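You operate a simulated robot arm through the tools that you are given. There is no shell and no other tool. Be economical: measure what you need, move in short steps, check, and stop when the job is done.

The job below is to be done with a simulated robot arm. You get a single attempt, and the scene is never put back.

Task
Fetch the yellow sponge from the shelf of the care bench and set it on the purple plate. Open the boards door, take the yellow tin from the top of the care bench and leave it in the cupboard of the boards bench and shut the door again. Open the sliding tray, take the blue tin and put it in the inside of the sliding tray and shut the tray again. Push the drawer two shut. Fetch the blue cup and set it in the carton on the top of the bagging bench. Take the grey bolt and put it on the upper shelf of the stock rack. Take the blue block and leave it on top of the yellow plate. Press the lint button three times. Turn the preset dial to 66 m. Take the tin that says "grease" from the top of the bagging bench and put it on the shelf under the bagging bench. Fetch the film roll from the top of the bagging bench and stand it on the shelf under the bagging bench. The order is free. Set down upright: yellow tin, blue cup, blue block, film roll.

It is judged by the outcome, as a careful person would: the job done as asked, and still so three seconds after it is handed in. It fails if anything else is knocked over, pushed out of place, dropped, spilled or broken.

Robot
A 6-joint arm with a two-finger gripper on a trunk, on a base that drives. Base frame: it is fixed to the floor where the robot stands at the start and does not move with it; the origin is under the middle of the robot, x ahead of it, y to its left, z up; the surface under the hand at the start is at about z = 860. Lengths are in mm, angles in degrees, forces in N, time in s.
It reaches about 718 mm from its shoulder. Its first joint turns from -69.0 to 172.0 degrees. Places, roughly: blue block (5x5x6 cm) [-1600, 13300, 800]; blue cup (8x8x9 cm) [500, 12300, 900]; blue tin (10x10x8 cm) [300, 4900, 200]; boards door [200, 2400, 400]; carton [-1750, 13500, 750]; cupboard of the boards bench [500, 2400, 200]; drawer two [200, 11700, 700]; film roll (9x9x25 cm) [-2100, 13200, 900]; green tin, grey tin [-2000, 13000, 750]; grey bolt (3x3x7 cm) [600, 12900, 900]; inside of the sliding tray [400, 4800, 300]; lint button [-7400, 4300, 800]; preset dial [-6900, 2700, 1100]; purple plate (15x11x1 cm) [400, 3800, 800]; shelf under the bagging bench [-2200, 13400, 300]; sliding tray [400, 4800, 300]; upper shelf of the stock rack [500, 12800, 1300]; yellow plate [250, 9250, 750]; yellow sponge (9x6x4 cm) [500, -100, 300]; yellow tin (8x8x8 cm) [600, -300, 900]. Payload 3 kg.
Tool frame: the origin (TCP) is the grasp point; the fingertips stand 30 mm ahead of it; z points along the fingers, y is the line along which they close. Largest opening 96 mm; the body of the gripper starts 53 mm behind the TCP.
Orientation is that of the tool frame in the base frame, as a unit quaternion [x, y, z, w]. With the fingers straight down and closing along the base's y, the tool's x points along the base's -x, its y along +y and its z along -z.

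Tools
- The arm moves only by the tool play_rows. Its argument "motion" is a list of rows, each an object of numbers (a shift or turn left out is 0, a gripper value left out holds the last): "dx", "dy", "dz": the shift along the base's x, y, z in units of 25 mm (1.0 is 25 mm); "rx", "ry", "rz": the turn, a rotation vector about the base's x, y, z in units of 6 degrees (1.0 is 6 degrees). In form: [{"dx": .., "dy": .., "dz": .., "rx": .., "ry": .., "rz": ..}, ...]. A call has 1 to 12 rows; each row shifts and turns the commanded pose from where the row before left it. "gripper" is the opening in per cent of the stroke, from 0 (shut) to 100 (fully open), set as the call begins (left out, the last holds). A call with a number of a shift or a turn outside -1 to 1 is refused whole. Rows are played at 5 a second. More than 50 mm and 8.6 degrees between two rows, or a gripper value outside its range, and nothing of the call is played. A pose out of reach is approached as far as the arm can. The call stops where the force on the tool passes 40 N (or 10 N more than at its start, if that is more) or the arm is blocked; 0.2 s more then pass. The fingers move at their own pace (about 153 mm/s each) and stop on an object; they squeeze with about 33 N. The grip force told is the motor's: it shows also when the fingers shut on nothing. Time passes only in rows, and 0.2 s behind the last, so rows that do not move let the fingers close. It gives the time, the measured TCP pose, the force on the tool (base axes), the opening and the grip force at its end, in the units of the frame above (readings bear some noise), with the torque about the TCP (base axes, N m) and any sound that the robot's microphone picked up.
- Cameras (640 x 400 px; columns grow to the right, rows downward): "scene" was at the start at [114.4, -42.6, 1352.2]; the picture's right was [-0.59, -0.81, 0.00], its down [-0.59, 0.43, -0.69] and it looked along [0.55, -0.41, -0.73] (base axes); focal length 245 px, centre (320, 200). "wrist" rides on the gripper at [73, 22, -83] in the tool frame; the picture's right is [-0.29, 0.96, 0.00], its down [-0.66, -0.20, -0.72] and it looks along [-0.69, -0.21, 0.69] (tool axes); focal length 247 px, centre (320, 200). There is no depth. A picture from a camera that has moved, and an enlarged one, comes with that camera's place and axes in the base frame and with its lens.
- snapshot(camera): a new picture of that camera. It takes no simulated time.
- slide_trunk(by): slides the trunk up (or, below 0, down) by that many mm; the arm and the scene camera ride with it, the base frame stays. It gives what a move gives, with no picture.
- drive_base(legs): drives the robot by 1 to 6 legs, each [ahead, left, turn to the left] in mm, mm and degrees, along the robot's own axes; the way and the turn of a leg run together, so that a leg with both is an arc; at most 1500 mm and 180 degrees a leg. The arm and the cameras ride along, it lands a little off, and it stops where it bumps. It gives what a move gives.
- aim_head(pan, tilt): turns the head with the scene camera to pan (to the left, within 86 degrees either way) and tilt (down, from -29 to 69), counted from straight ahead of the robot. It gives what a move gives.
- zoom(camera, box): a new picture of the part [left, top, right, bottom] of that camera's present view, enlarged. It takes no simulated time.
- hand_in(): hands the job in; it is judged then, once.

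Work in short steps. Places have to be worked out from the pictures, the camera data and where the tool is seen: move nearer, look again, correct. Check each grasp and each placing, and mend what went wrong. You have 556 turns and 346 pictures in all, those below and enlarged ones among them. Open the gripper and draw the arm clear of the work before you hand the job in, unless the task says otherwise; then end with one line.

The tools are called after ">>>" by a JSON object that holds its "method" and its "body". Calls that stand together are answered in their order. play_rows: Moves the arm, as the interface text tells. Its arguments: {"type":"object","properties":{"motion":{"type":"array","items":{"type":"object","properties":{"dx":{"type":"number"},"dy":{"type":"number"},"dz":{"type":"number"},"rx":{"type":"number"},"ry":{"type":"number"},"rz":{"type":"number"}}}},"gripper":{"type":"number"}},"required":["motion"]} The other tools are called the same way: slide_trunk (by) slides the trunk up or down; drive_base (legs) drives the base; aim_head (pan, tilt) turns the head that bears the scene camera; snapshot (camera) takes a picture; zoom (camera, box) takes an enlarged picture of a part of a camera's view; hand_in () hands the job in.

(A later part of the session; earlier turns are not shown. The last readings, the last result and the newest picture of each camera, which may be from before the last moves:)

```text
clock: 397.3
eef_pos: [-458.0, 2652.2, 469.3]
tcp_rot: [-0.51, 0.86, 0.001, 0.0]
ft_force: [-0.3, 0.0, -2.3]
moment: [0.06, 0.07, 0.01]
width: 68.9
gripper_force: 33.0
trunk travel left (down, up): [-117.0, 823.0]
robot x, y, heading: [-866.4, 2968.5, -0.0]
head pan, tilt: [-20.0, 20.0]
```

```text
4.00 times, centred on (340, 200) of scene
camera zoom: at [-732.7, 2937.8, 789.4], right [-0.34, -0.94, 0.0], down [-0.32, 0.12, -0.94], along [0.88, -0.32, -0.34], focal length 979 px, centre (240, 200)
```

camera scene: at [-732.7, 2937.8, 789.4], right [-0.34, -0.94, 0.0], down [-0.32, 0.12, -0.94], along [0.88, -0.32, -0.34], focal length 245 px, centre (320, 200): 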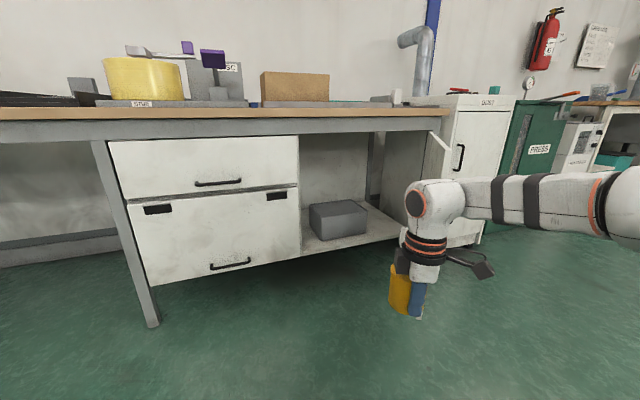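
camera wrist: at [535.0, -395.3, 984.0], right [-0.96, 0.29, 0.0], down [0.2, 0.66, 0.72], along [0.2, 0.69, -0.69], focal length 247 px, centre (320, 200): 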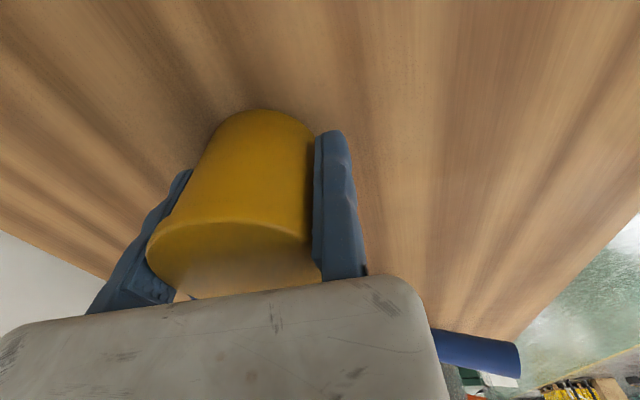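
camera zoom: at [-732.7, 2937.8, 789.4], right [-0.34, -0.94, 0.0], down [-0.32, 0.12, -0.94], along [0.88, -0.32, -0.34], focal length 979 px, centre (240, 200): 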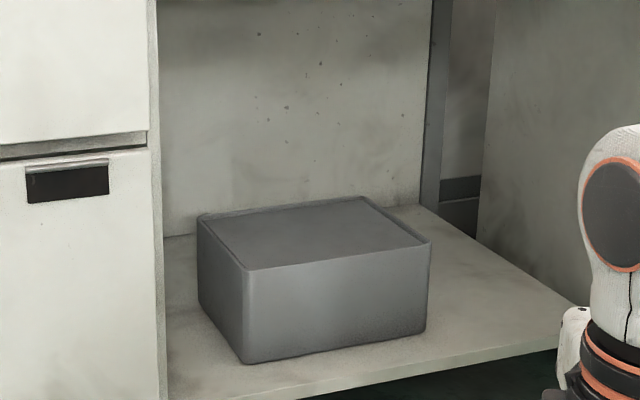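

The gap between the box and the left wall is about 110 mm wide (y 2578 to 2688), enough for the tin. I square the hand, drive near and lower.

>>> {"method": "play_rows", "body": {"motion": [{"rz": 1}, {"rz": 1}, {"rz": 1}, {"rz": 1}, {"rz": 0.9}]}}

>>> {"method": "slide_trunk", "body": {"by": -115}}

>>> {"method": "drive_base", "body": {"legs": [[520, -17, 0]]}}

>>> {"method": "snapshot", "body": {"camera": "wrist"}}

>>> {"method": "snapshot", "body": {"camera": "scene"}}

```text
clock: 398.5
eef_pos: [-457.8, 2651.7, 470.0]
tcp_rot: [0.712, -0.702, -0.001, 0.0]
ft_force: [0.4, 0.2, -3.0]
moment: [-0.04, 0.08, 0.0]
width: 69.3
gripper_force: 33.1
trunk travel left (down, up): [-117.0, 823.0]
robot x, y, heading: [-867.9, 2964.3, 0.1]
head pan, tilt: [-20.0, 20.0]
```

```text
clock: 400.0
eef_pos: [-458.2, 2652.6, 354.8]
tcp_rot: [0.711, -0.703, -0.001, 0.001]
ft_force: [0.4, -0.1, -2.3]
moment: [-0.04, 0.06, 0.02]
width: 69.2
gripper_force: 33.0
trunk travel left (down, up): [-2.0, 938.0]
robot x, y, heading: [-869.0, 2970.3, 0.0]
head pan, tilt: [-20.0, 20.0]
```

```text
clock: 403.0
eef_pos: [58.9, 2638.2, 354.5]
tcp_rot: [0.713, -0.701, -0.001, 0.001]
ft_force: [-0.1, -0.5, -2.4]
moment: [-0.02, 0.11, 0.0]
width: 68.9
gripper_force: 32.5
trunk travel left (down, up): [-2.0, 938.0]
robot x, y, heading: [-351.7, 2953.3, 0.3]
head pan, tilt: [-20.0, 20.0]
```

```text
213 pictures are left
camera wrist: at [38.2, 2564.1, 437.3], right [-0.96, 0.28, 0.0], down [0.19, 0.66, 0.72], along [0.2, 0.7, -0.69], focal length 247 px, centre (320, 200)
```

wrist: 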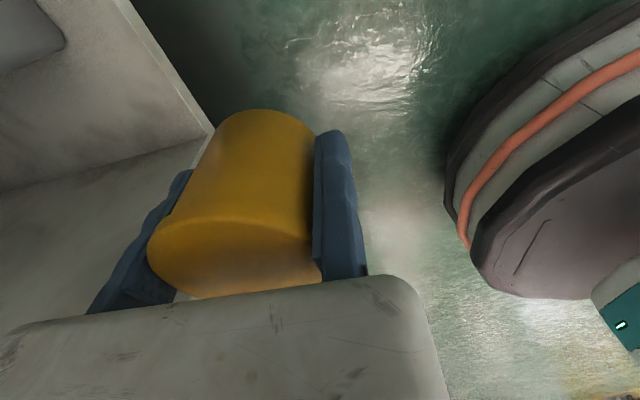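

```text
212 pictures are left
camera scene: at [-217.1, 2923.3, 674.5], right [-0.34, -0.94, 0.0], down [-0.32, 0.12, -0.94], along [0.88, -0.32, -0.34], focal length 245 px, centre (320, 200)
```

scene: 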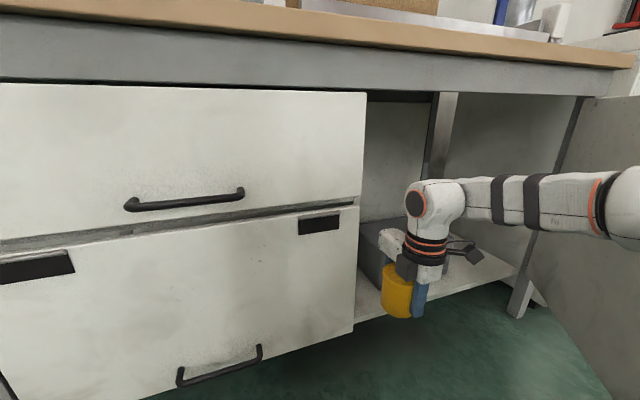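

The gap's middle is at y ≈ 2618. I drive in so the tin comes to (290, 2618).

>>> {"method": "drive_base", "body": {"legs": [[195, -20, 0]]}}

>>> {"method": "snapshot", "body": {"camera": "wrist"}}

>>> {"method": "aim_head", "body": {"pan": -40, "tilt": 25}}

>>> {"method": "snapshot", "body": {"camera": "scene"}}

```text
clock: 404.6
eef_pos: [255.3, 2620.1, 354.1]
tcp_rot: [0.715, -0.699, -0.001, 0.0]
ft_force: [0.0, -0.7, -1.7]
moment: [-0.02, 0.06, 0.0]
width: 68.9
gripper_force: 33.1
trunk travel left (down, up): [-2.0, 938.0]
robot x, y, heading: [-160.3, 2933.4, 0.4]
head pan, tilt: [-20.0, 20.0]
```

```text
211 pictures are left
camera wrist: at [234.5, 2546.2, 437.3], right [-0.96, 0.27, 0.0], down [0.19, 0.66, 0.72], along [0.2, 0.7, -0.69], focal length 247 px, centre (320, 200)
```

wrist: 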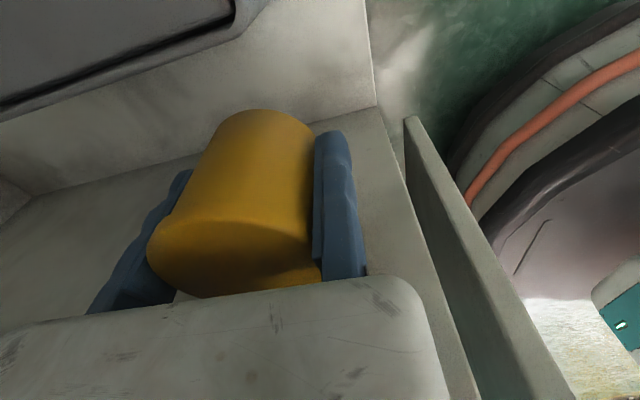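

```text
clock: 405.4
eef_pos: [255.7, 2619.6, 353.6]
tcp_rot: [0.715, -0.7, -0.001, -0.001]
ft_force: [-0.5, -0.1, -2.7]
moment: [-0.03, 0.07, 0.0]
width: 68.9
gripper_force: 32.7
trunk travel left (down, up): [-2.0, 938.0]
robot x, y, heading: [-159.0, 2934.2, 0.3]
head pan, tilt: [-40.0, 25.0]
```

```text
210 pictures are left
camera scene: at [-38.2, 2877.4, 666.4], right [-0.64, -0.77, 0.0], down [-0.33, 0.27, -0.91], along [0.7, -0.58, -0.42], focal length 245 px, centre (320, 200)
```

scene: 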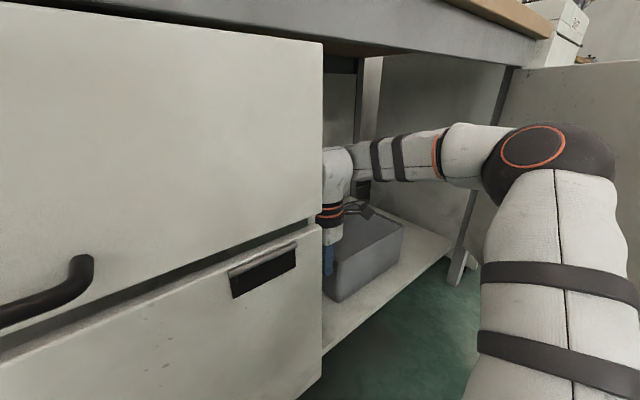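

The tin hangs over the gap, with about 10 mm to spare on either side. I lower it step by step.

>>> {"method": "play_rows", "body": {"motion": [{"dz": -1}, {"dz": -1}, {"dz": -0.8}]}}

>>> {"method": "snapshot", "body": {"camera": "wrist"}}

```text
clock: 406.2
eef_pos: [256.0, 2620.4, 284.8]
tcp_rot: [0.714, -0.7, -0.001, 0.0]
ft_force: [0.6, 0.4, -2.0]
moment: [-0.01, 0.1, -0.02]
width: 69.0
gripper_force: 32.8
trunk travel left (down, up): [-2.0, 938.0]
robot x, y, heading: [-158.8, 2931.8, 0.4]
head pan, tilt: [-40.0, 25.0]
```

```text
209 pictures are left
camera wrist: at [234.8, 2545.9, 367.3], right [-0.96, 0.27, 0.0], down [0.19, 0.66, 0.72], along [0.2, 0.7, -0.69], focal length 247 px, centre (320, 200)
```

wrist: 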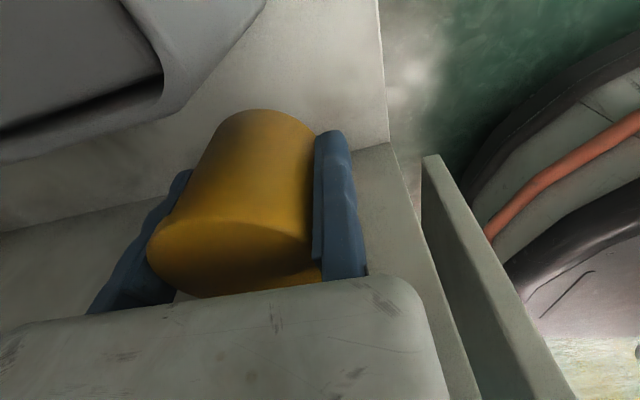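

The box's left side is at y ≈ 2562 and the wall at 2663, so I shift 7 mm right and keep lowering until it touches.

>>> {"method": "play_rows", "body": {"motion": [{"dy": -0.3}, {"dz": -0.7}, {"dz": -0.5}]}}

>>> {"method": "play_rows", "body": {"motion": [{"dz": -0.2}, {"dz": -0.2}, {"dz": -0.2}]}}

```text
clock: 407.0
eef_pos: [255.1, 2612.6, 254.1]
tcp_rot: [0.714, -0.7, -0.001, 0.001]
ft_force: [0.5, 1.1, -2.5]
moment: [0.0, 0.03, 0.02]
width: 69.1
gripper_force: 33.1
trunk travel left (down, up): [-2.0, 938.0]
robot x, y, heading: [-158.9, 2932.1, 0.4]
head pan, tilt: [-40.0, 25.0]
```

```text
clock: 407.8
eef_pos: [254.7, 2613.0, 239.9]
tcp_rot: [0.715, -0.699, 0.0, 0.001]
ft_force: [-0.1, -0.4, -1.7]
moment: [-0.04, 0.07, -0.02]
width: 69.1
gripper_force: 33.4
trunk travel left (down, up): [-2.0, 938.0]
robot x, y, heading: [-158.0, 2933.4, 0.6]
head pan, tilt: [-40.0, 25.0]
```

Not yet in contact at z 240, so I continue in small steps.

>>> {"method": "play_rows", "body": {"motion": [{"dz": -0.2}, {"dz": -0.2}, {"dz": -0.2}]}}

>>> {"method": "play_rows", "body": {"motion": [{"dz": -0.2}, {"dz": -0.2}, {"dz": -0.2}]}}

>>> {"method": "snapshot", "body": {"camera": "wrist"}}

```text
clock: 408.6
eef_pos: [255.5, 2613.4, 225.0]
tcp_rot: [0.714, -0.7, -0.001, 0.0]
ft_force: [0.5, -0.2, -2.2]
moment: [-0.02, 0.09, 0.03]
width: 68.9
gripper_force: 33.3
trunk travel left (down, up): [-2.0, 938.0]
robot x, y, heading: [-159.1, 2933.0, 0.4]
head pan, tilt: [-40.0, 25.0]
```

```text
clock: 409.4
eef_pos: [254.6, 2612.9, 213.6]
tcp_rot: [0.714, -0.701, 0.001, 0.0]
ft_force: [-5.2, -2.5, 26.0]
moment: [0.27, -1.02, -0.11]
width: 69.0
gripper_force: 33.3
trunk travel left (down, up): [-2.0, 938.0]
robot x, y, heading: [-160.7, 2932.9, 0.1]
head pan, tilt: [-40.0, 25.0]
```

```text
208 pictures are left
camera wrist: at [233.9, 2539.1, 296.0], right [-0.96, 0.28, 0.0], down [0.19, 0.67, 0.72], along [0.2, 0.69, -0.69], focal length 247 px, centre (320, 200)
```

wrist: 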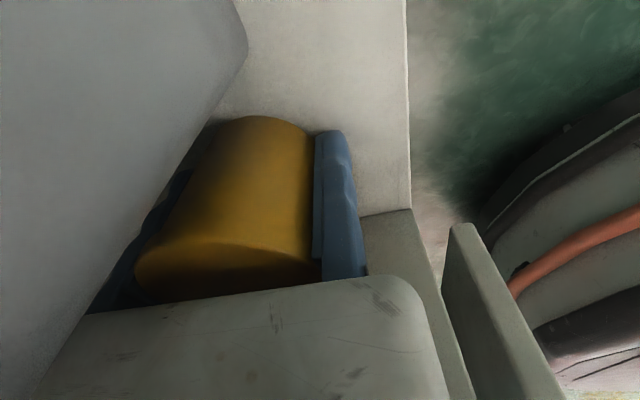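

Contact at z 214. I ease off a little, open and lift straight out.

>>> {"method": "play_rows", "body": {"motion": [{"dz": 0.1}, {"dz": 0}, {"dz": 0}], "gripper": 88}}

>>> {"method": "play_rows", "body": {"motion": [{"dx": -0.15}, {"dz": 0.5}, {"dz": 1}, {"dz": 1}, {"dz": 1}, {"dz": 1}, {"dz": 1}]}}

>>> {"method": "snapshot", "body": {"camera": "wrist"}}

```text
clock: 410.2
eef_pos: [256.2, 2612.7, 210.9]
tcp_rot: [0.715, -0.699, -0.002, 0.001]
ft_force: [-0.4, -0.5, -0.7]
moment: [-0.01, -0.02, -0.01]
width: 84.6
gripper_force: 0.0
trunk travel left (down, up): [-2.0, 938.0]
robot x, y, heading: [-157.1, 2935.4, 0.7]
head pan, tilt: [-40.0, 25.0]
```

```text
clock: 411.8
eef_pos: [252.3, 2613.1, 350.1]
tcp_rot: [0.715, -0.7, -0.001, 0.001]
ft_force: [0.0, 0.6, 0.0]
moment: [-0.01, 0.0, -0.04]
width: 84.3
gripper_force: 0.0
trunk travel left (down, up): [-2.0, 938.0]
robot x, y, heading: [-160.2, 2934.8, 0.2]
head pan, tilt: [-40.0, 25.0]
```

```text
207 pictures are left
camera wrist: at [230.4, 2538.8, 432.7], right [-0.96, 0.27, 0.0], down [0.19, 0.66, 0.72], along [0.2, 0.7, -0.69], focal length 247 px, centre (320, 200)
```

wrist: 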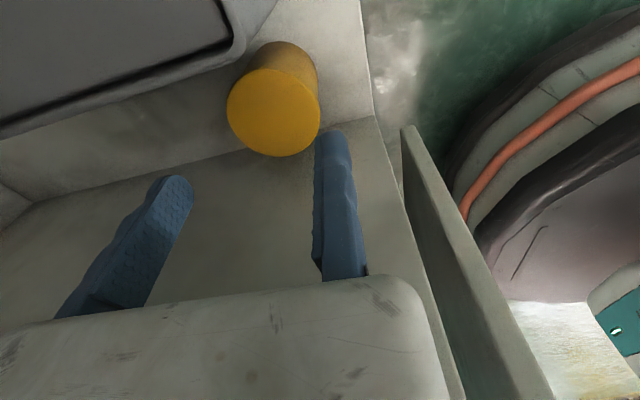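

The yellow tin stands upright in the cupboard. Now I shut the door: I back out, go round the door's end to its outer side, and push it along its arc (hinge at about (158, 2084)).

>>> {"method": "drive_base", "body": {"legs": [[-640, 0, 0]]}}

>>> {"method": "slide_trunk", "body": {"by": 70}}

>>> {"method": "play_rows", "body": {"motion": [{"dz": 0}, {"dz": 0}], "gripper": 0}}

>>> {"method": "drive_base", "body": {"legs": [[0, -308, 0]]}}

>>> {"method": "aim_head", "body": {"pan": -30, "tilt": 25}}

>>> {"method": "snapshot", "body": {"camera": "scene"}}

```text
clock: 415.4
eef_pos: [-388.7, 2608.0, 349.9]
tcp_rot: [0.715, -0.7, -0.001, 0.001]
ft_force: [-0.4, 0.3, 0.6]
moment: [-0.02, 0.01, 0.01]
width: 84.5
gripper_force: 0.1
trunk travel left (down, up): [-2.0, 938.0]
robot x, y, heading: [-798.6, 2928.3, 0.5]
head pan, tilt: [-40.0, 25.0]
```

```text
clock: 416.5
eef_pos: [-389.3, 2608.4, 420.8]
tcp_rot: [0.714, -0.7, 0.0, 0.0]
ft_force: [-0.5, 0.0, -0.5]
moment: [0.05, -0.01, 0.0]
width: 84.3
gripper_force: 0.0
trunk travel left (down, up): [-72.0, 868.0]
robot x, y, heading: [-796.8, 2923.0, 0.3]
head pan, tilt: [-40.0, 25.0]
```

```text
clock: 417.1
eef_pos: [-388.2, 2607.9, 419.7]
tcp_rot: [0.714, -0.7, -0.001, 0.0]
ft_force: [-0.2, 0.8, 0.5]
moment: [0.03, 0.01, 0.03]
width: 0.0
gripper_force: 33.3
trunk travel left (down, up): [-72.0, 868.0]
robot x, y, heading: [-800.8, 2929.4, 0.4]
head pan, tilt: [-40.0, 25.0]
```

```text
clock: 418.8
eef_pos: [-392.8, 2383.2, 421.7]
tcp_rot: [0.718, -0.696, -0.001, 0.004]
ft_force: [0.0, -0.7, 0.5]
moment: [0.03, 0.03, 0.05]
width: 0.0
gripper_force: 33.3
trunk travel left (down, up): [-72.0, 868.0]
robot x, y, heading: [-800.9, 2698.8, 0.4]
head pan, tilt: [-40.0, 25.0]
stopped in leg 1: the robot was blocked; the commanded pose is now the measured one
```

```text
clock: 419.5
eef_pos: [-391.8, 2382.8, 419.5]
tcp_rot: [0.718, -0.696, -0.001, 0.003]
ft_force: [0.2, 1.2, -0.4]
moment: [-0.01, -0.02, -0.01]
width: 0.0
gripper_force: 32.9
trunk travel left (down, up): [-72.0, 868.0]
robot x, y, heading: [-797.7, 2703.1, 0.6]
head pan, tilt: [-30.0, 25.0]
```

```text
206 pictures are left
camera scene: at [-671.7, 2658.4, 737.1], right [-0.49, -0.87, 0.0], down [-0.36, 0.21, -0.91], along [0.79, -0.45, -0.42], focal length 245 px, centre (320, 200)
```

scene: 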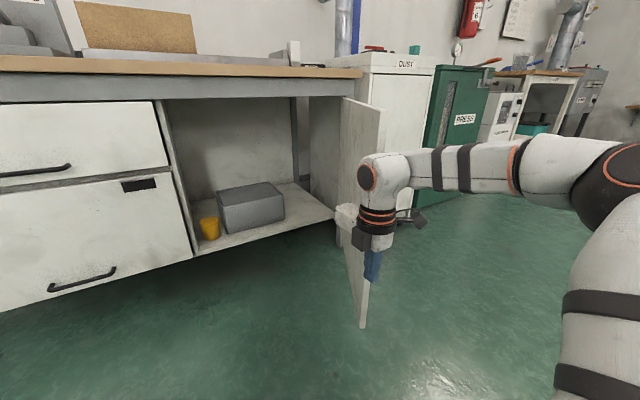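

The hand touched the door's end. I back off farther before passing it.

>>> {"method": "drive_base", "body": {"legs": [[-170, 30, 0], [0, -200, 0]]}}

>>> {"method": "snapshot", "body": {"camera": "scene"}}

```text
clock: 422.2
eef_pos: [-558.3, 2208.6, 418.0]
tcp_rot: [0.717, -0.697, -0.003, 0.004]
ft_force: [0.0, -0.4, 0.0]
moment: [-0.01, -0.02, 0.0]
width: 0.0
gripper_force: 33.2
trunk travel left (down, up): [-72.0, 868.0]
robot x, y, heading: [-966.5, 2528.1, 0.7]
head pan, tilt: [-30.0, 25.0]
```

```text
205 pictures are left
camera scene: at [-837.0, 2484.4, 736.5], right [-0.49, -0.87, 0.0], down [-0.37, 0.21, -0.91], along [0.79, -0.45, -0.42], focal length 245 px, centre (320, 200)
```

scene: 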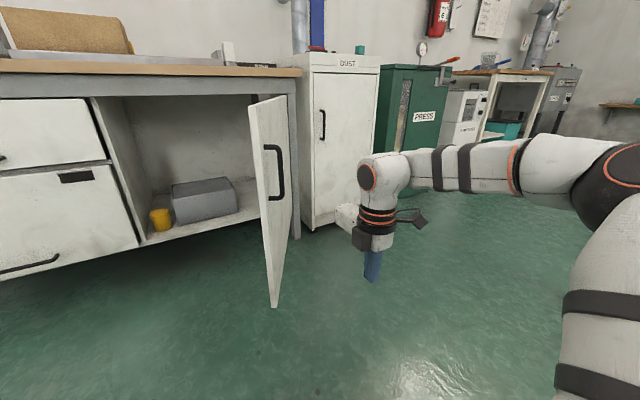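

The door is at about 62 degrees. I push it with the hand's body along the arc: first up to it, then in legs.

>>> {"method": "drive_base", "body": {"legs": [[215, 15, -0.7]]}}

>>> {"method": "drive_base", "body": {"legs": [[98, 136, 0]]}}

>>> {"method": "snapshot", "body": {"camera": "scene"}}

```text
clock: 423.8
eef_pos: [-345.0, 2219.2, 417.8]
tcp_rot: [0.713, -0.701, -0.004, 0.004]
ft_force: [-0.1, 0.4, 0.2]
moment: [-0.01, -0.01, 0.02]
width: 0.0
gripper_force: 33.0
trunk travel left (down, up): [-72.0, 868.0]
robot x, y, heading: [-748.0, 2540.8, -0.3]
head pan, tilt: [-30.0, 25.0]
```

```text
clock: 425.3
eef_pos: [-247.5, 2355.2, 418.2]
tcp_rot: [0.712, -0.702, -0.004, 0.003]
ft_force: [-0.1, 0.1, -0.4]
moment: [0.0, 0.03, 0.0]
width: 0.2
gripper_force: 32.9
trunk travel left (down, up): [-72.0, 868.0]
robot x, y, heading: [-651.2, 2677.9, -0.5]
head pan, tilt: [-30.0, 25.0]
```

```text
204 pictures are left
camera scene: at [-521.2, 2634.8, 736.5], right [-0.51, -0.86, 0.0], down [-0.36, 0.21, -0.91], along [0.78, -0.46, -0.42], focal length 245 px, centre (320, 200)
```

scene: 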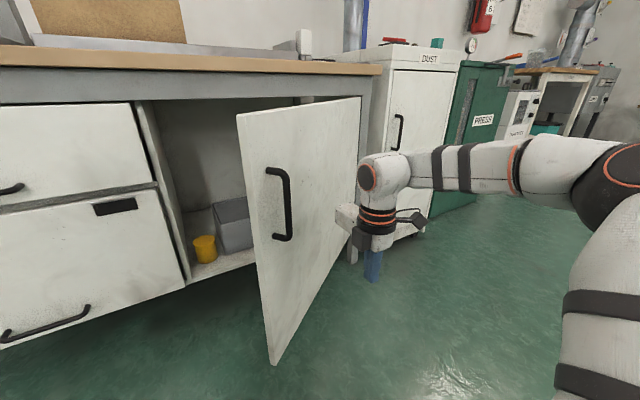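

The door is closing as pushed. I go on along the arc.

>>> {"method": "drive_base", "body": {"legs": [[89, 68, 0]]}}

>>> {"method": "drive_base", "body": {"legs": [[104, 43, 0]]}}

>>> {"method": "snapshot", "body": {"camera": "scene"}}

```text
clock: 426.5
eef_pos: [-157.9, 2422.2, 417.7]
tcp_rot: [0.713, -0.701, -0.003, 0.004]
ft_force: [-0.5, 1.2, -0.8]
moment: [-0.02, 0.01, -0.02]
width: 0.1
gripper_force: 33.5
trunk travel left (down, up): [-72.0, 868.0]
robot x, y, heading: [-562.6, 2749.8, -0.3]
head pan, tilt: [-30.0, 25.0]
```

```text
clock: 427.7
eef_pos: [-54.4, 2465.5, 417.6]
tcp_rot: [0.712, -0.702, -0.004, 0.004]
ft_force: [1.2, 0.3, -0.7]
moment: [-0.04, 0.01, -0.01]
width: 0.0
gripper_force: 33.3
trunk travel left (down, up): [-72.0, 868.0]
robot x, y, heading: [-457.0, 2789.3, -0.5]
head pan, tilt: [-30.0, 25.0]
```

```text
203 pictures are left
camera scene: at [-328.7, 2745.1, 736.5], right [-0.51, -0.86, 0.0], down [-0.36, 0.21, -0.91], along [0.78, -0.46, -0.42], focal length 245 px, centre (320, 200)
```

scene: 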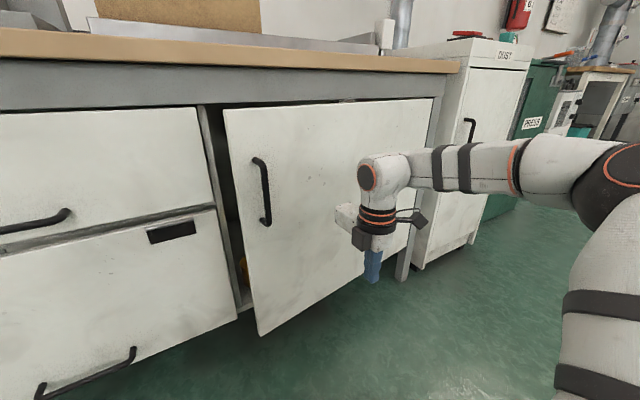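

Nearly shut. I push on straight ahead in shorter legs.

>>> {"method": "drive_base", "body": {"legs": [[75, 15, 0]]}}

>>> {"method": "snapshot", "body": {"camera": "scene"}}

>>> {"method": "drive_base", "body": {"legs": [[30, 0, 0]]}}

>>> {"method": "snapshot", "body": {"camera": "scene"}}

```text
clock: 428.7
eef_pos: [21.3, 2481.0, 417.7]
tcp_rot: [0.713, -0.701, -0.003, 0.004]
ft_force: [-0.1, -0.5, 0.6]
moment: [0.0, -0.01, -0.01]
width: 0.0
gripper_force: 33.5
trunk travel left (down, up): [-72.0, 868.0]
robot x, y, heading: [-381.1, 2806.1, -0.3]
head pan, tilt: [-30.0, 25.0]
```

```text
202 pictures are left
camera scene: at [-253.3, 2759.6, 736.5], right [-0.51, -0.86, 0.0], down [-0.36, 0.21, -0.91], along [0.78, -0.46, -0.42], focal length 245 px, centre (320, 200)
```

scene: 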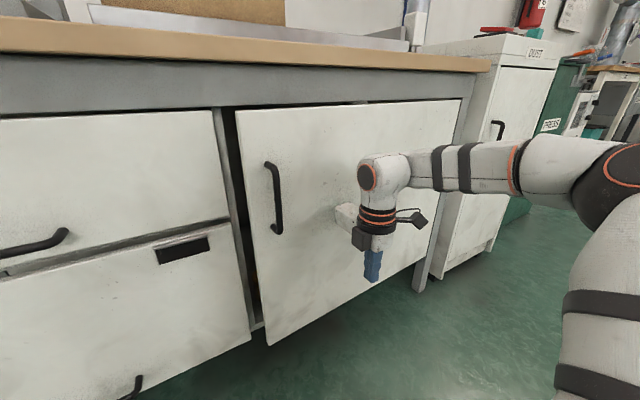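

```text
clock: 429.6
eef_pos: [51.5, 2480.5, 416.8]
tcp_rot: [0.713, -0.702, -0.004, 0.004]
ft_force: [-0.1, -0.1, -0.1]
moment: [0.0, -0.01, -0.02]
width: 0.0
gripper_force: 33.1
trunk travel left (down, up): [-72.0, 868.0]
robot x, y, heading: [-351.9, 2803.9, -0.4]
head pan, tilt: [-30.0, 25.0]
```

```text
201 pictures are left
camera scene: at [-223.3, 2759.4, 736.5], right [-0.51, -0.86, 0.0], down [-0.36, 0.21, -0.91], along [0.78, -0.46, -0.42], focal length 245 px, centre (320, 200)
```

scene: 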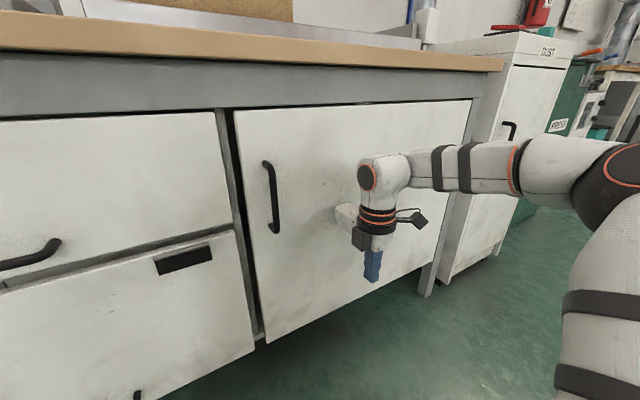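

>>> {"method": "drive_base", "body": {"legs": [[15, 0, 0]]}}

>>> {"method": "drive_base", "body": {"legs": [[12, 0, 0]]}}

>>> {"method": "snapshot", "body": {"camera": "scene"}}

```text
clock: 430.3
eef_pos: [64.2, 2479.4, 418.3]
tcp_rot: [0.712, -0.702, -0.004, 0.004]
ft_force: [-21.9, 3.4, -7.4]
moment: [-0.23, -1.44, -0.08]
width: 0.1
gripper_force: 33.0
trunk travel left (down, up): [-72.0, 868.0]
robot x, y, heading: [-340.1, 2805.3, -0.2]
head pan, tilt: [-30.0, 25.0]
```

```text
clock: 431.1
eef_pos: [63.2, 2479.4, 417.7]
tcp_rot: [0.712, -0.702, -0.007, 0.007]
ft_force: [-12.1, 2.5, 6.8]
moment: [-0.4, -1.97, 0.05]
width: 0.0
gripper_force: 33.2
trunk travel left (down, up): [-72.0, 868.0]
robot x, y, heading: [-336.8, 2805.8, -0.8]
head pan, tilt: [-30.0, 25.0]
stopped in leg 1: the force on the tool passed its limit at 58 N (the readings are from after the stop); the commanded pose is now the measured one
```

```text
200 pictures are left
camera scene: at [-207.4, 2759.6, 736.9], right [-0.51, -0.86, 0.0], down [-0.36, 0.21, -0.91], along [0.78, -0.46, -0.42], focal length 245 px, centre (320, 200)
```

scene: 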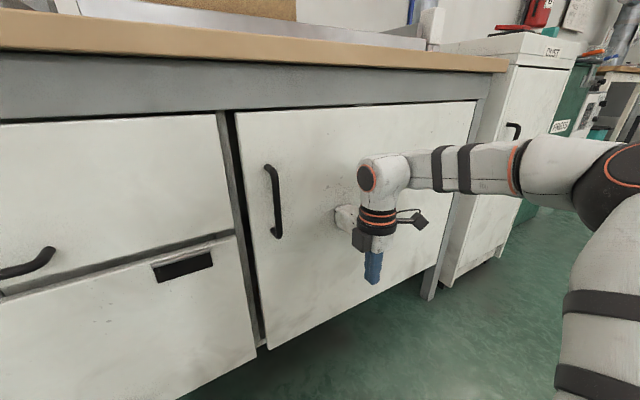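

The door met its frame. I back off and compare with how it looked at first.

>>> {"method": "drive_base", "body": {"legs": [[-300, 0, 0.6]]}}

>>> {"method": "snapshot", "body": {"camera": "scene"}}

```text
clock: 433.1
eef_pos: [-229.4, 2485.2, 415.9]
tcp_rot: [0.716, -0.698, -0.01, 0.008]
ft_force: [-0.4, -0.2, -0.5]
moment: [0.0, 0.01, 0.02]
width: 0.1
gripper_force: 33.2
trunk travel left (down, up): [-72.0, 868.0]
robot x, y, heading: [-628.4, 2805.4, -0.0]
head pan, tilt: [-30.0, 25.0]
```

```text
199 pictures are left
camera scene: at [-502.3, 2761.7, 736.5], right [-0.5, -0.87, 0.0], down [-0.37, 0.21, -0.91], along [0.79, -0.45, -0.42], focal length 245 px, centre (320, 200)
```

scene: 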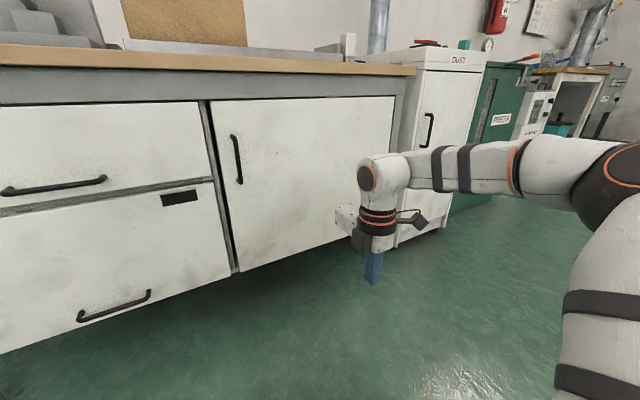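

The door is shut flush. Next I go to the far end of the hall; I raise the trunk and look along the way to the left.

>>> {"method": "slide_trunk", "body": {"by": 400}}

>>> {"method": "drive_base", "body": {"legs": [[-300, 0, 0], [0, 0, 90]]}}

>>> {"method": "aim_head", "body": {"pan": 0, "tilt": 15}}

>>> {"method": "snapshot", "body": {"camera": "scene"}}

```text
clock: 436.9
eef_pos: [-230.5, 2485.0, 815.8]
tcp_rot: [0.716, -0.698, -0.009, 0.008]
ft_force: [0.2, -0.1, -0.2]
moment: [0.01, 0.03, 0.0]
width: 0.0
gripper_force: 33.1
trunk travel left (down, up): [-472.0, 468.0]
robot x, y, heading: [-631.6, 2808.4, -0.3]
head pan, tilt: [-30.0, 25.0]
```

```text
clock: 442.8
eef_pos: [-613.0, 3208.3, 815.8]
tcp_rot: [1.0, 0.011, 0.0, 0.012]
ft_force: [-0.1, -0.3, 0.2]
moment: [0.0, 0.01, -0.01]
width: 0.0
gripper_force: 33.5
trunk travel left (down, up): [-472.0, 468.0]
robot x, y, heading: [-933.2, 2805.4, 90.0]
head pan, tilt: [-30.0, 25.0]
```

```text
clock: 443.8
eef_pos: [-614.0, 3206.6, 816.7]
tcp_rot: [1.0, 0.011, 0.0, 0.012]
ft_force: [-0.5, 0.1, 0.0]
moment: [-0.01, 0.0, -0.02]
width: 0.0
gripper_force: 33.0
trunk travel left (down, up): [-472.0, 468.0]
robot x, y, heading: [-935.9, 2798.7, 89.9]
head pan, tilt: [0.0, 15.0]
```

```text
198 pictures are left
camera scene: at [-934.6, 2951.1, 1152.7], right [1.0, 0.0, 0.0], down [0.0, -0.26, -0.97], along [0.0, 0.97, -0.26], focal length 245 px, centre (320, 200)
```

scene: 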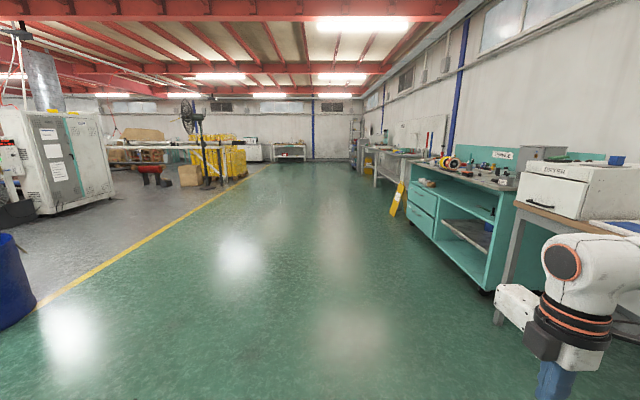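

The aisle is clear. I drive ahead 6 m.

>>> {"method": "drive_base", "body": {"legs": [[1500, 0, 0], [1500, 0, 0], [1500, 0, 0], [1500, 0, 0]]}}

>>> {"method": "snapshot", "body": {"camera": "scene"}}

```text
clock: 472.2
eef_pos: [-538.3, 9195.3, 817.3]
tcp_rot: [1.0, 0.007, -0.001, 0.012]
ft_force: [0.6, -0.1, -0.5]
moment: [-0.01, 0.0, 0.0]
width: 0.2
gripper_force: 32.7
trunk travel left (down, up): [-472.0, 468.0]
robot x, y, heading: [-860.5, 8799.5, 89.4]
head pan, tilt: [0.0, 15.0]
```

```text
197 pictures are left
camera scene: at [-860.0, 8942.7, 1152.7], right [1.0, -0.01, 0.0], down [0.0, -0.26, -0.97], along [0.01, 0.97, -0.26], focal length 245 px, centre (320, 200)
```

scene: 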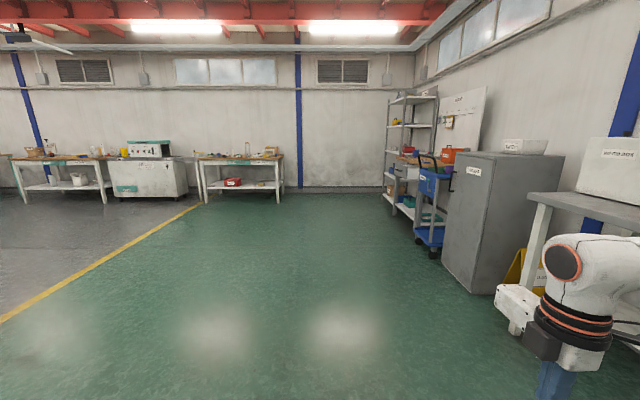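

The far wall with the bagging bench and the stock rack is in sight. I drive on toward drawer two and look to the right.

>>> {"method": "drive_base", "body": {"legs": [[1500, 0, 0], [700, 0, 0]]}}

>>> {"method": "aim_head", "body": {"pan": -60, "tilt": 15}}

>>> {"method": "snapshot", "body": {"camera": "scene"}}

>>> {"method": "aim_head", "body": {"pan": 10, "tilt": 15}}

>>> {"method": "snapshot", "body": {"camera": "scene"}}

```text
clock: 483.2
eef_pos: [-520.9, 11410.5, 817.8]
tcp_rot: [1.0, 0.008, -0.001, 0.012]
ft_force: [-0.5, 0.3, -0.4]
moment: [0.02, -0.01, 0.01]
width: 0.0
gripper_force: 33.5
trunk travel left (down, up): [-472.0, 468.0]
robot x, y, heading: [-845.1, 11011.1, 89.7]
head pan, tilt: [0.0, 15.0]
```

```text
clock: 484.5
eef_pos: [-521.1, 11410.3, 816.5]
tcp_rot: [1.0, 0.008, 0.0, 0.012]
ft_force: [0.9, -0.3, -0.5]
moment: [0.01, 0.03, -0.01]
width: 0.0
gripper_force: 33.0
trunk travel left (down, up): [-472.0, 468.0]
robot x, y, heading: [-844.0, 11010.4, 89.7]
head pan, tilt: [-60.0, 15.0]
```

```text
196 pictures are left
camera scene: at [-762.2, 11108.8, 1152.7], right [0.49, -0.87, 0.0], down [-0.23, -0.13, -0.97], along [0.84, 0.48, -0.26], focal length 245 px, centre (320, 200)
```

scene: 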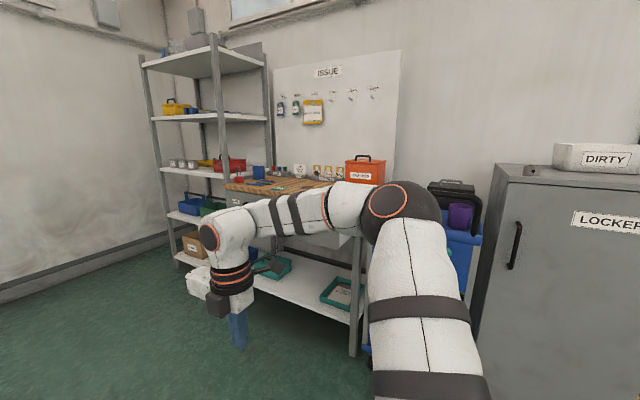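

```text
clock: 485.9
eef_pos: [-520.1, 11410.8, 816.2]
tcp_rot: [1.0, 0.008, -0.001, 0.012]
ft_force: [0.8, 0.4, 0.5]
moment: [0.01, -0.02, 0.0]
width: 0.0
gripper_force: 32.6
trunk travel left (down, up): [-472.0, 468.0]
robot x, y, heading: [-842.3, 11010.6, 89.3]
head pan, tilt: [10.0, 15.0]
```

```text
195 pictures are left
camera scene: at [-858.8, 11154.8, 1152.7], right [0.99, 0.17, 0.0], down [0.04, -0.26, -0.97], along [-0.16, 0.95, -0.26], focal length 245 px, centre (320, 200)
```

scene: 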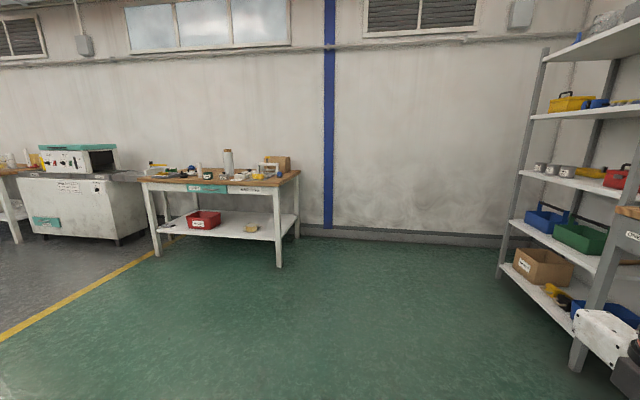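

I drive on to the ISSUE bench and turn to face it.

>>> {"method": "drive_base", "body": {"legs": [[900, 0, 0], [0, 0, -90]]}}

>>> {"method": "aim_head", "body": {"pan": 0, "tilt": 25}}

>>> {"method": "snapshot", "body": {"camera": "scene"}}

>>> {"method": "zoom", "body": {"camera": "scene", "box": [200, 120, 520, 320]}}

```text
clock: 494.5
eef_pos: [-443.2, 11577.3, 815.7]
tcp_rot: [0.708, -0.706, -0.009, 0.008]
ft_force: [-0.8, -0.3, -0.3]
moment: [0.01, -0.02, 0.05]
width: 0.0
gripper_force: 33.3
trunk travel left (down, up): [-472.0, 468.0]
robot x, y, heading: [-835.8, 11905.8, -1.2]
head pan, tilt: [10.0, 15.0]
```

```text
clock: 495.2
eef_pos: [-442.6, 11578.0, 816.0]
tcp_rot: [0.709, -0.705, -0.009, 0.008]
ft_force: [0.4, -0.1, -0.2]
moment: [0.04, 0.02, 0.0]
width: 0.2
gripper_force: 32.8
trunk travel left (down, up): [-472.0, 468.0]
robot x, y, heading: [-839.6, 11908.3, -1.0]
head pan, tilt: [0.0, 25.0]
```

```text
194 pictures are left
camera scene: at [-697.1, 11905.2, 1136.5], right [-0.02, -1.0, 0.0], down [-0.42, 0.01, -0.91], along [0.91, -0.02, -0.42], focal length 245 px, centre (320, 200)
```

scene: 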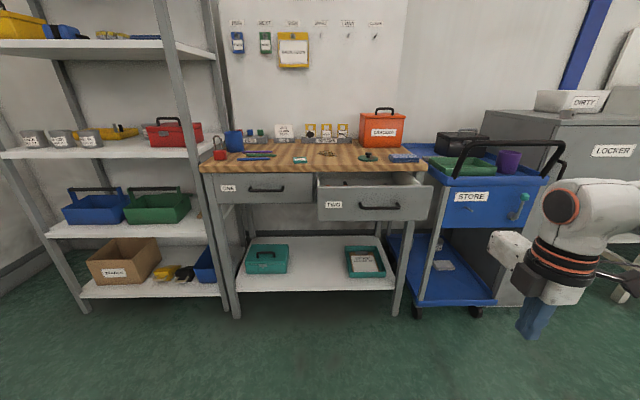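

```text
2.00 times, centred on (360, 220) of scene
camera zoom: at [-697.1, 11905.2, 1136.5], right [-0.02, -1.0, 0.0], down [-0.42, 0.01, -0.91], along [0.91, -0.02, -0.42], focal length 490 px, centre (240, 160)
```

zoom: 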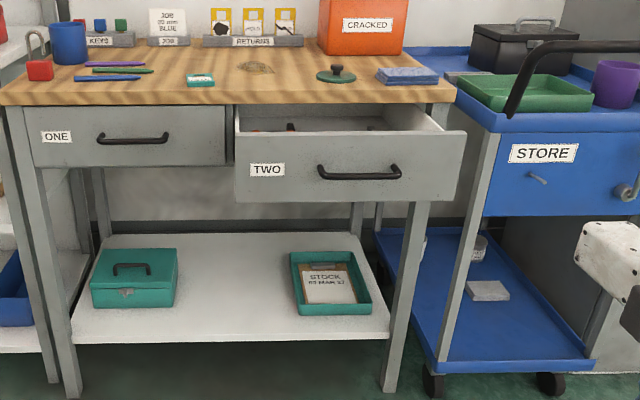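

Drawer TWO stands open. I turn the wrist and tilt the hand 36 degrees forward, so that the shut fingertips lead, to push it in.

>>> {"method": "play_rows", "body": {"motion": [{"rz": 1}, {"rz": 1}, {"rz": 1}, {"rz": 1}, {"rz": 1}, {"rz": 1}, {"rz": 1}]}}

>>> {"method": "play_rows", "body": {"motion": [{"rz": 1}, {"rz": 1}, {"rz": 1}, {"rz": 1}, {"rz": 1}, {"rz": 1}, {"rz": 1}]}}

>>> {"method": "play_rows", "body": {"motion": [{"ry": -1}, {"ry": -1}, {"ry": -1}, {"ry": -1}, {"ry": -1}, {"ry": -1}]}}

```text
clock: 496.8
eef_pos: [-443.0, 11577.1, 816.8]
tcp_rot: [0.914, -0.404, -0.006, 0.011]
ft_force: [-0.6, 0.3, 0.4]
moment: [0.02, 0.02, 0.01]
width: 0.2
gripper_force: 33.5
trunk travel left (down, up): [-472.0, 468.0]
robot x, y, heading: [-838.4, 11907.1, -1.4]
head pan, tilt: [0.0, 25.0]
```

```text
clock: 498.4
eef_pos: [-443.3, 11577.1, 815.7]
tcp_rot: [0.999, -0.049, -0.001, 0.011]
ft_force: [0.1, 0.0, 1.0]
moment: [-0.03, 0.02, 0.0]
width: 0.0
gripper_force: 33.4
trunk travel left (down, up): [-472.0, 468.0]
robot x, y, heading: [-842.9, 11905.5, -1.3]
head pan, tilt: [0.0, 25.0]
```

```text
clock: 499.8
eef_pos: [-422.8, 11599.5, 805.9]
tcp_rot: [0.958, -0.052, 0.283, -0.002]
ft_force: [0.6, -0.1, -0.1]
moment: [0.01, -0.02, 0.03]
width: 0.0
gripper_force: 33.2
out of reach, approached as far as the arm can: row 5, 6
trunk travel left (down, up): [-472.0, 468.0]
robot x, y, heading: [-837.7, 11905.3, -1.0]
head pan, tilt: [0.0, 25.0]
```

>>> {"method": "slide_trunk", "body": {"by": -36}}

>>> {"method": "drive_base", "body": {"legs": [[0, 40, 1], [450, 0, 0]]}}

>>> {"method": "snapshot", "body": {"camera": "scene"}}

>>> {"method": "snapshot", "body": {"camera": "wrist"}}

```text
clock: 500.6
eef_pos: [-424.3, 11598.3, 770.5]
tcp_rot: [0.958, -0.052, 0.281, -0.003]
ft_force: [-0.2, 0.3, -0.4]
moment: [0.01, 0.01, -0.01]
width: 0.1
gripper_force: 33.1
trunk travel left (down, up): [-436.0, 504.0]
robot x, y, heading: [-836.9, 11905.1, -1.2]
head pan, tilt: [0.0, 25.0]
```

```text
clock: 503.8
eef_pos: [34.5, 11646.8, 769.9]
tcp_rot: [0.958, -0.044, 0.282, -0.005]
ft_force: [0.1, -0.6, 0.3]
moment: [-0.04, -0.02, -0.01]
width: 0.0
gripper_force: 32.9
trunk travel left (down, up): [-436.0, 504.0]
robot x, y, heading: [-388.4, 11943.8, -0.1]
head pan, tilt: [0.0, 25.0]
```

```text
192 pictures are left
camera scene: at [-246.2, 11947.1, 1100.4], right [0.0, -1.0, 0.0], down [-0.42, 0.0, -0.91], along [0.91, 0.0, -0.42], focal length 245 px, centre (320, 200)
```

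scene: 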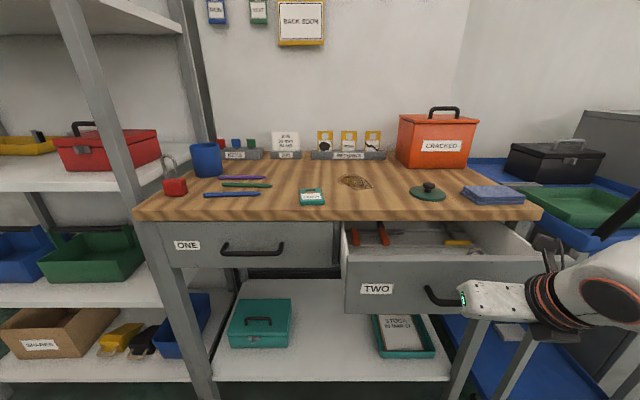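

```text
191 pictures are left
camera wrist: at [48.0, 11617.7, 879.2], right [-0.32, -0.93, -0.19], down [-0.93, 0.27, 0.26], along [-0.19, 0.26, -0.95], focal length 247 px, centre (320, 200)
```

wrist: 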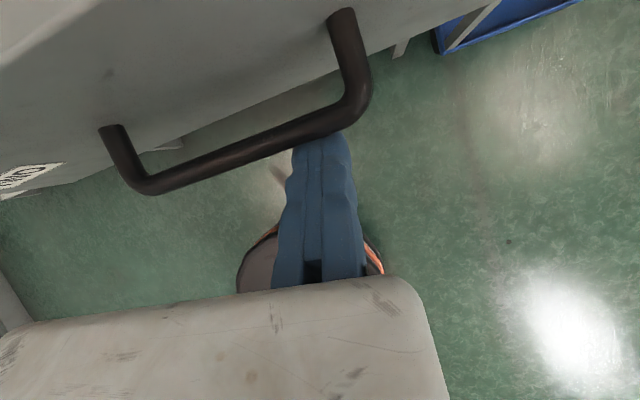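

The fingertips are just at the handle bar, at its height. I raise 42 mm to push on the drawer's front above the bar.

>>> {"method": "drive_base", "body": {"legs": [[-25, 0, 0]]}}

>>> {"method": "slide_trunk", "body": {"by": 40}}

>>> {"method": "drive_base", "body": {"legs": [[60, 0, 0]]}}

>>> {"method": "snapshot", "body": {"camera": "wrist"}}

>>> {"method": "snapshot", "body": {"camera": "scene"}}

```text
clock: 504.6
eef_pos: [7.8, 11645.7, 771.1]
tcp_rot: [0.958, -0.042, 0.284, -0.005]
ft_force: [0.2, -0.9, 0.6]
moment: [-0.02, -0.01, -0.01]
width: 0.2
gripper_force: 33.0
trunk travel left (down, up): [-436.0, 504.0]
robot x, y, heading: [-413.8, 11944.7, -0.3]
head pan, tilt: [0.0, 25.0]
```

```text
clock: 505.4
eef_pos: [8.6, 11646.0, 810.2]
tcp_rot: [0.959, -0.043, 0.282, -0.005]
ft_force: [0.0, -0.3, 0.0]
moment: [-0.01, -0.01, -0.03]
width: 0.1
gripper_force: 32.6
trunk travel left (down, up): [-476.0, 464.0]
robot x, y, heading: [-413.9, 11943.2, -0.4]
head pan, tilt: [0.0, 25.0]
```

```text
clock: 506.4
eef_pos: [69.8, 11646.1, 811.0]
tcp_rot: [0.958, -0.042, 0.282, -0.006]
ft_force: [-0.3, 0.5, -0.5]
moment: [-0.02, 0.01, 0.02]
width: 0.0
gripper_force: 33.4
trunk travel left (down, up): [-476.0, 464.0]
robot x, y, heading: [-352.2, 11947.0, 0.1]
head pan, tilt: [0.0, 25.0]
```

```text
190 pictures are left
camera wrist: at [83.9, 11618.1, 919.0], right [-0.32, -0.93, -0.19], down [-0.93, 0.27, 0.26], along [-0.19, 0.26, -0.95], focal length 247 px, centre (320, 200)
```

wrist: 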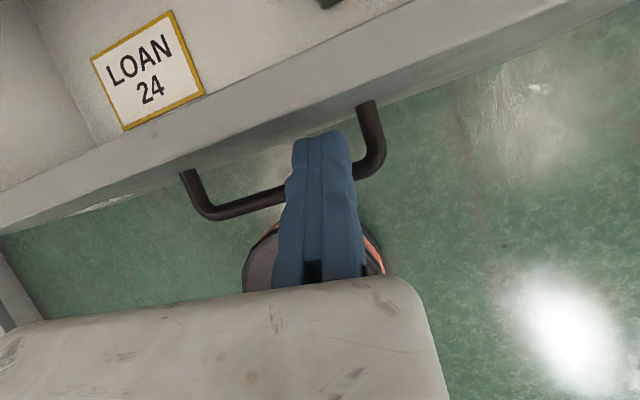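

```text
189 pictures are left
camera scene: at [-210.5, 11947.3, 1140.3], right [0.0, -1.0, 0.0], down [-0.42, 0.0, -0.91], along [0.91, 0.0, -0.42], focal length 245 px, centre (320, 200)
```

scene: 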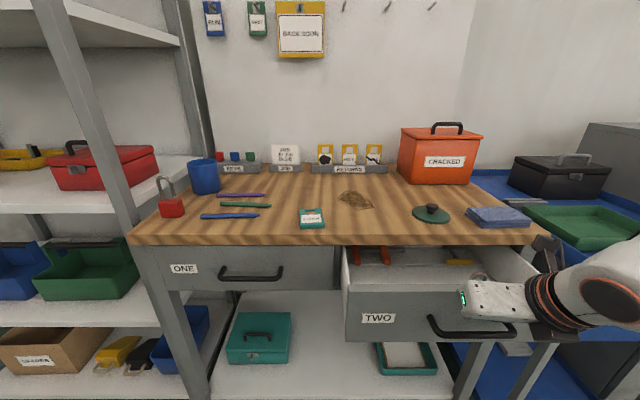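

The tip is above the bar, right before the drawer's front. I push it in, in steps.

>>> {"method": "drive_base", "body": {"legs": [[70, 0, 0]]}}

>>> {"method": "drive_base", "body": {"legs": [[40, 0, 0]]}}

>>> {"method": "snapshot", "body": {"camera": "scene"}}

```text
clock: 507.4
eef_pos: [140.0, 11646.3, 809.7]
tcp_rot: [0.958, -0.042, 0.282, -0.006]
ft_force: [0.5, 0.0, -0.2]
moment: [-0.01, 0.02, 0.01]
width: 0.0
gripper_force: 33.4
trunk travel left (down, up): [-476.0, 464.0]
robot x, y, heading: [-279.1, 11942.3, -0.1]
head pan, tilt: [0.0, 25.0]
```

```text
clock: 508.3
eef_pos: [179.9, 11645.5, 810.0]
tcp_rot: [0.958, -0.042, 0.283, -0.006]
ft_force: [0.4, 0.0, 0.0]
moment: [0.0, -0.02, 0.0]
width: 0.1
gripper_force: 33.3
trunk travel left (down, up): [-476.0, 464.0]
robot x, y, heading: [-242.8, 11946.7, 0.1]
head pan, tilt: [0.0, 25.0]
```

```text
188 pictures are left
camera scene: at [-100.4, 11947.4, 1140.3], right [0.0, -1.0, 0.0], down [-0.42, 0.0, -0.91], along [0.91, 0.0, -0.42], focal length 245 px, centre (320, 200)
```

scene: 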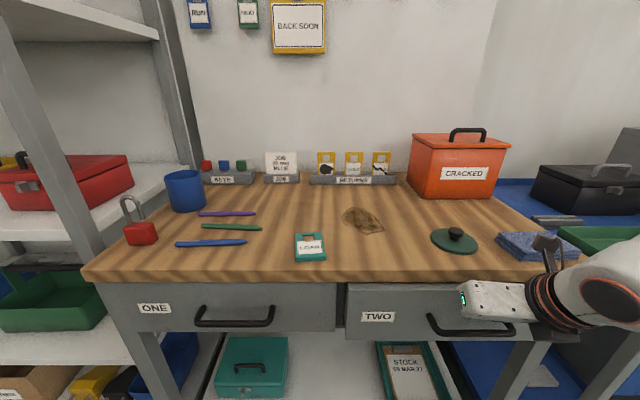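

Almost in. I push the rest until it stops.

>>> {"method": "drive_base", "body": {"legs": [[15, 0, 0]]}}

>>> {"method": "drive_base", "body": {"legs": [[12, 0, 0]]}}

>>> {"method": "snapshot", "body": {"camera": "scene"}}

```text
clock: 509.1
eef_pos: [193.2, 11645.8, 809.8]
tcp_rot: [0.959, -0.041, 0.282, -0.006]
ft_force: [0.1, 0.0, 0.1]
moment: [0.0, 0.0, 0.02]
width: 0.2
gripper_force: 32.8
trunk travel left (down, up): [-476.0, 464.0]
robot x, y, heading: [-228.9, 11945.9, -0.2]
head pan, tilt: [0.0, 25.0]
```

```text
clock: 509.8
eef_pos: [205.7, 11646.2, 810.5]
tcp_rot: [0.958, -0.043, 0.283, -0.005]
ft_force: [0.2, 0.5, 0.8]
moment: [0.02, 0.03, 0.03]
width: 0.2
gripper_force: 33.3
trunk travel left (down, up): [-476.0, 464.0]
robot x, y, heading: [-216.6, 11942.1, 0.2]
head pan, tilt: [0.0, 25.0]
```

```text
187 pictures are left
camera scene: at [-74.5, 11947.3, 1140.5], right [0.0, -1.0, 0.0], down [-0.42, 0.0, -0.91], along [0.91, 0.0, -0.42], focal length 245 px, centre (320, 200)
```

scene: 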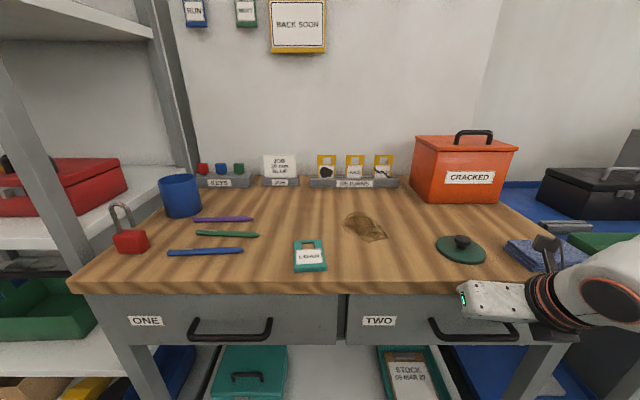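

>>> {"method": "play_rows", "body": {"motion": [{"dx": 0.2}, {"dx": 0.2}, {"dx": 0.2}, {"dx": 0.2}]}}

>>> {"method": "zoom", "body": {"camera": "scene", "box": [240, 260, 520, 380]}}

```text
clock: 510.4
eef_pos: [206.4, 11645.8, 810.8]
tcp_rot: [0.96, -0.042, 0.276, -0.005]
ft_force: [-21.4, -0.4, 6.9]
moment: [-0.24, 0.27, -0.02]
width: 6.1
gripper_force: 32.6
trunk travel left (down, up): [-476.0, 464.0]
robot x, y, heading: [-219.0, 11945.5, -0.1]
head pan, tilt: [0.0, 25.0]
stopped in row 3: the force on the tool passed its limit at 44 N (the readings are from after the stop); the commanded pose is now the measured one
```

```text
2.29 times, centred on (380, 320) of scene
camera zoom: at [-80.9, 11947.4, 1141.5], right [0.0, -1.0, 0.0], down [-0.42, 0.0, -0.91], along [0.91, 0.0, -0.42], focal length 559 px, centre (183, -74)
```

zoom: 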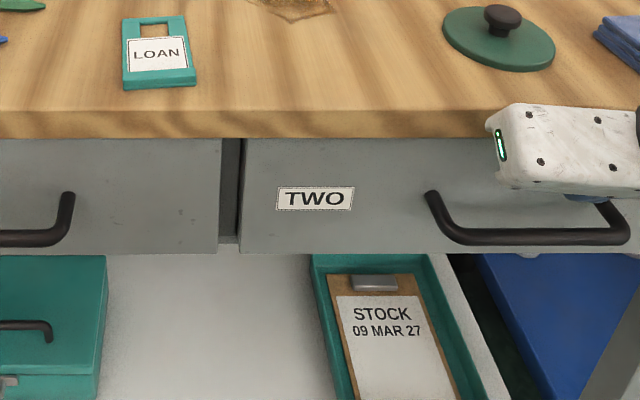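

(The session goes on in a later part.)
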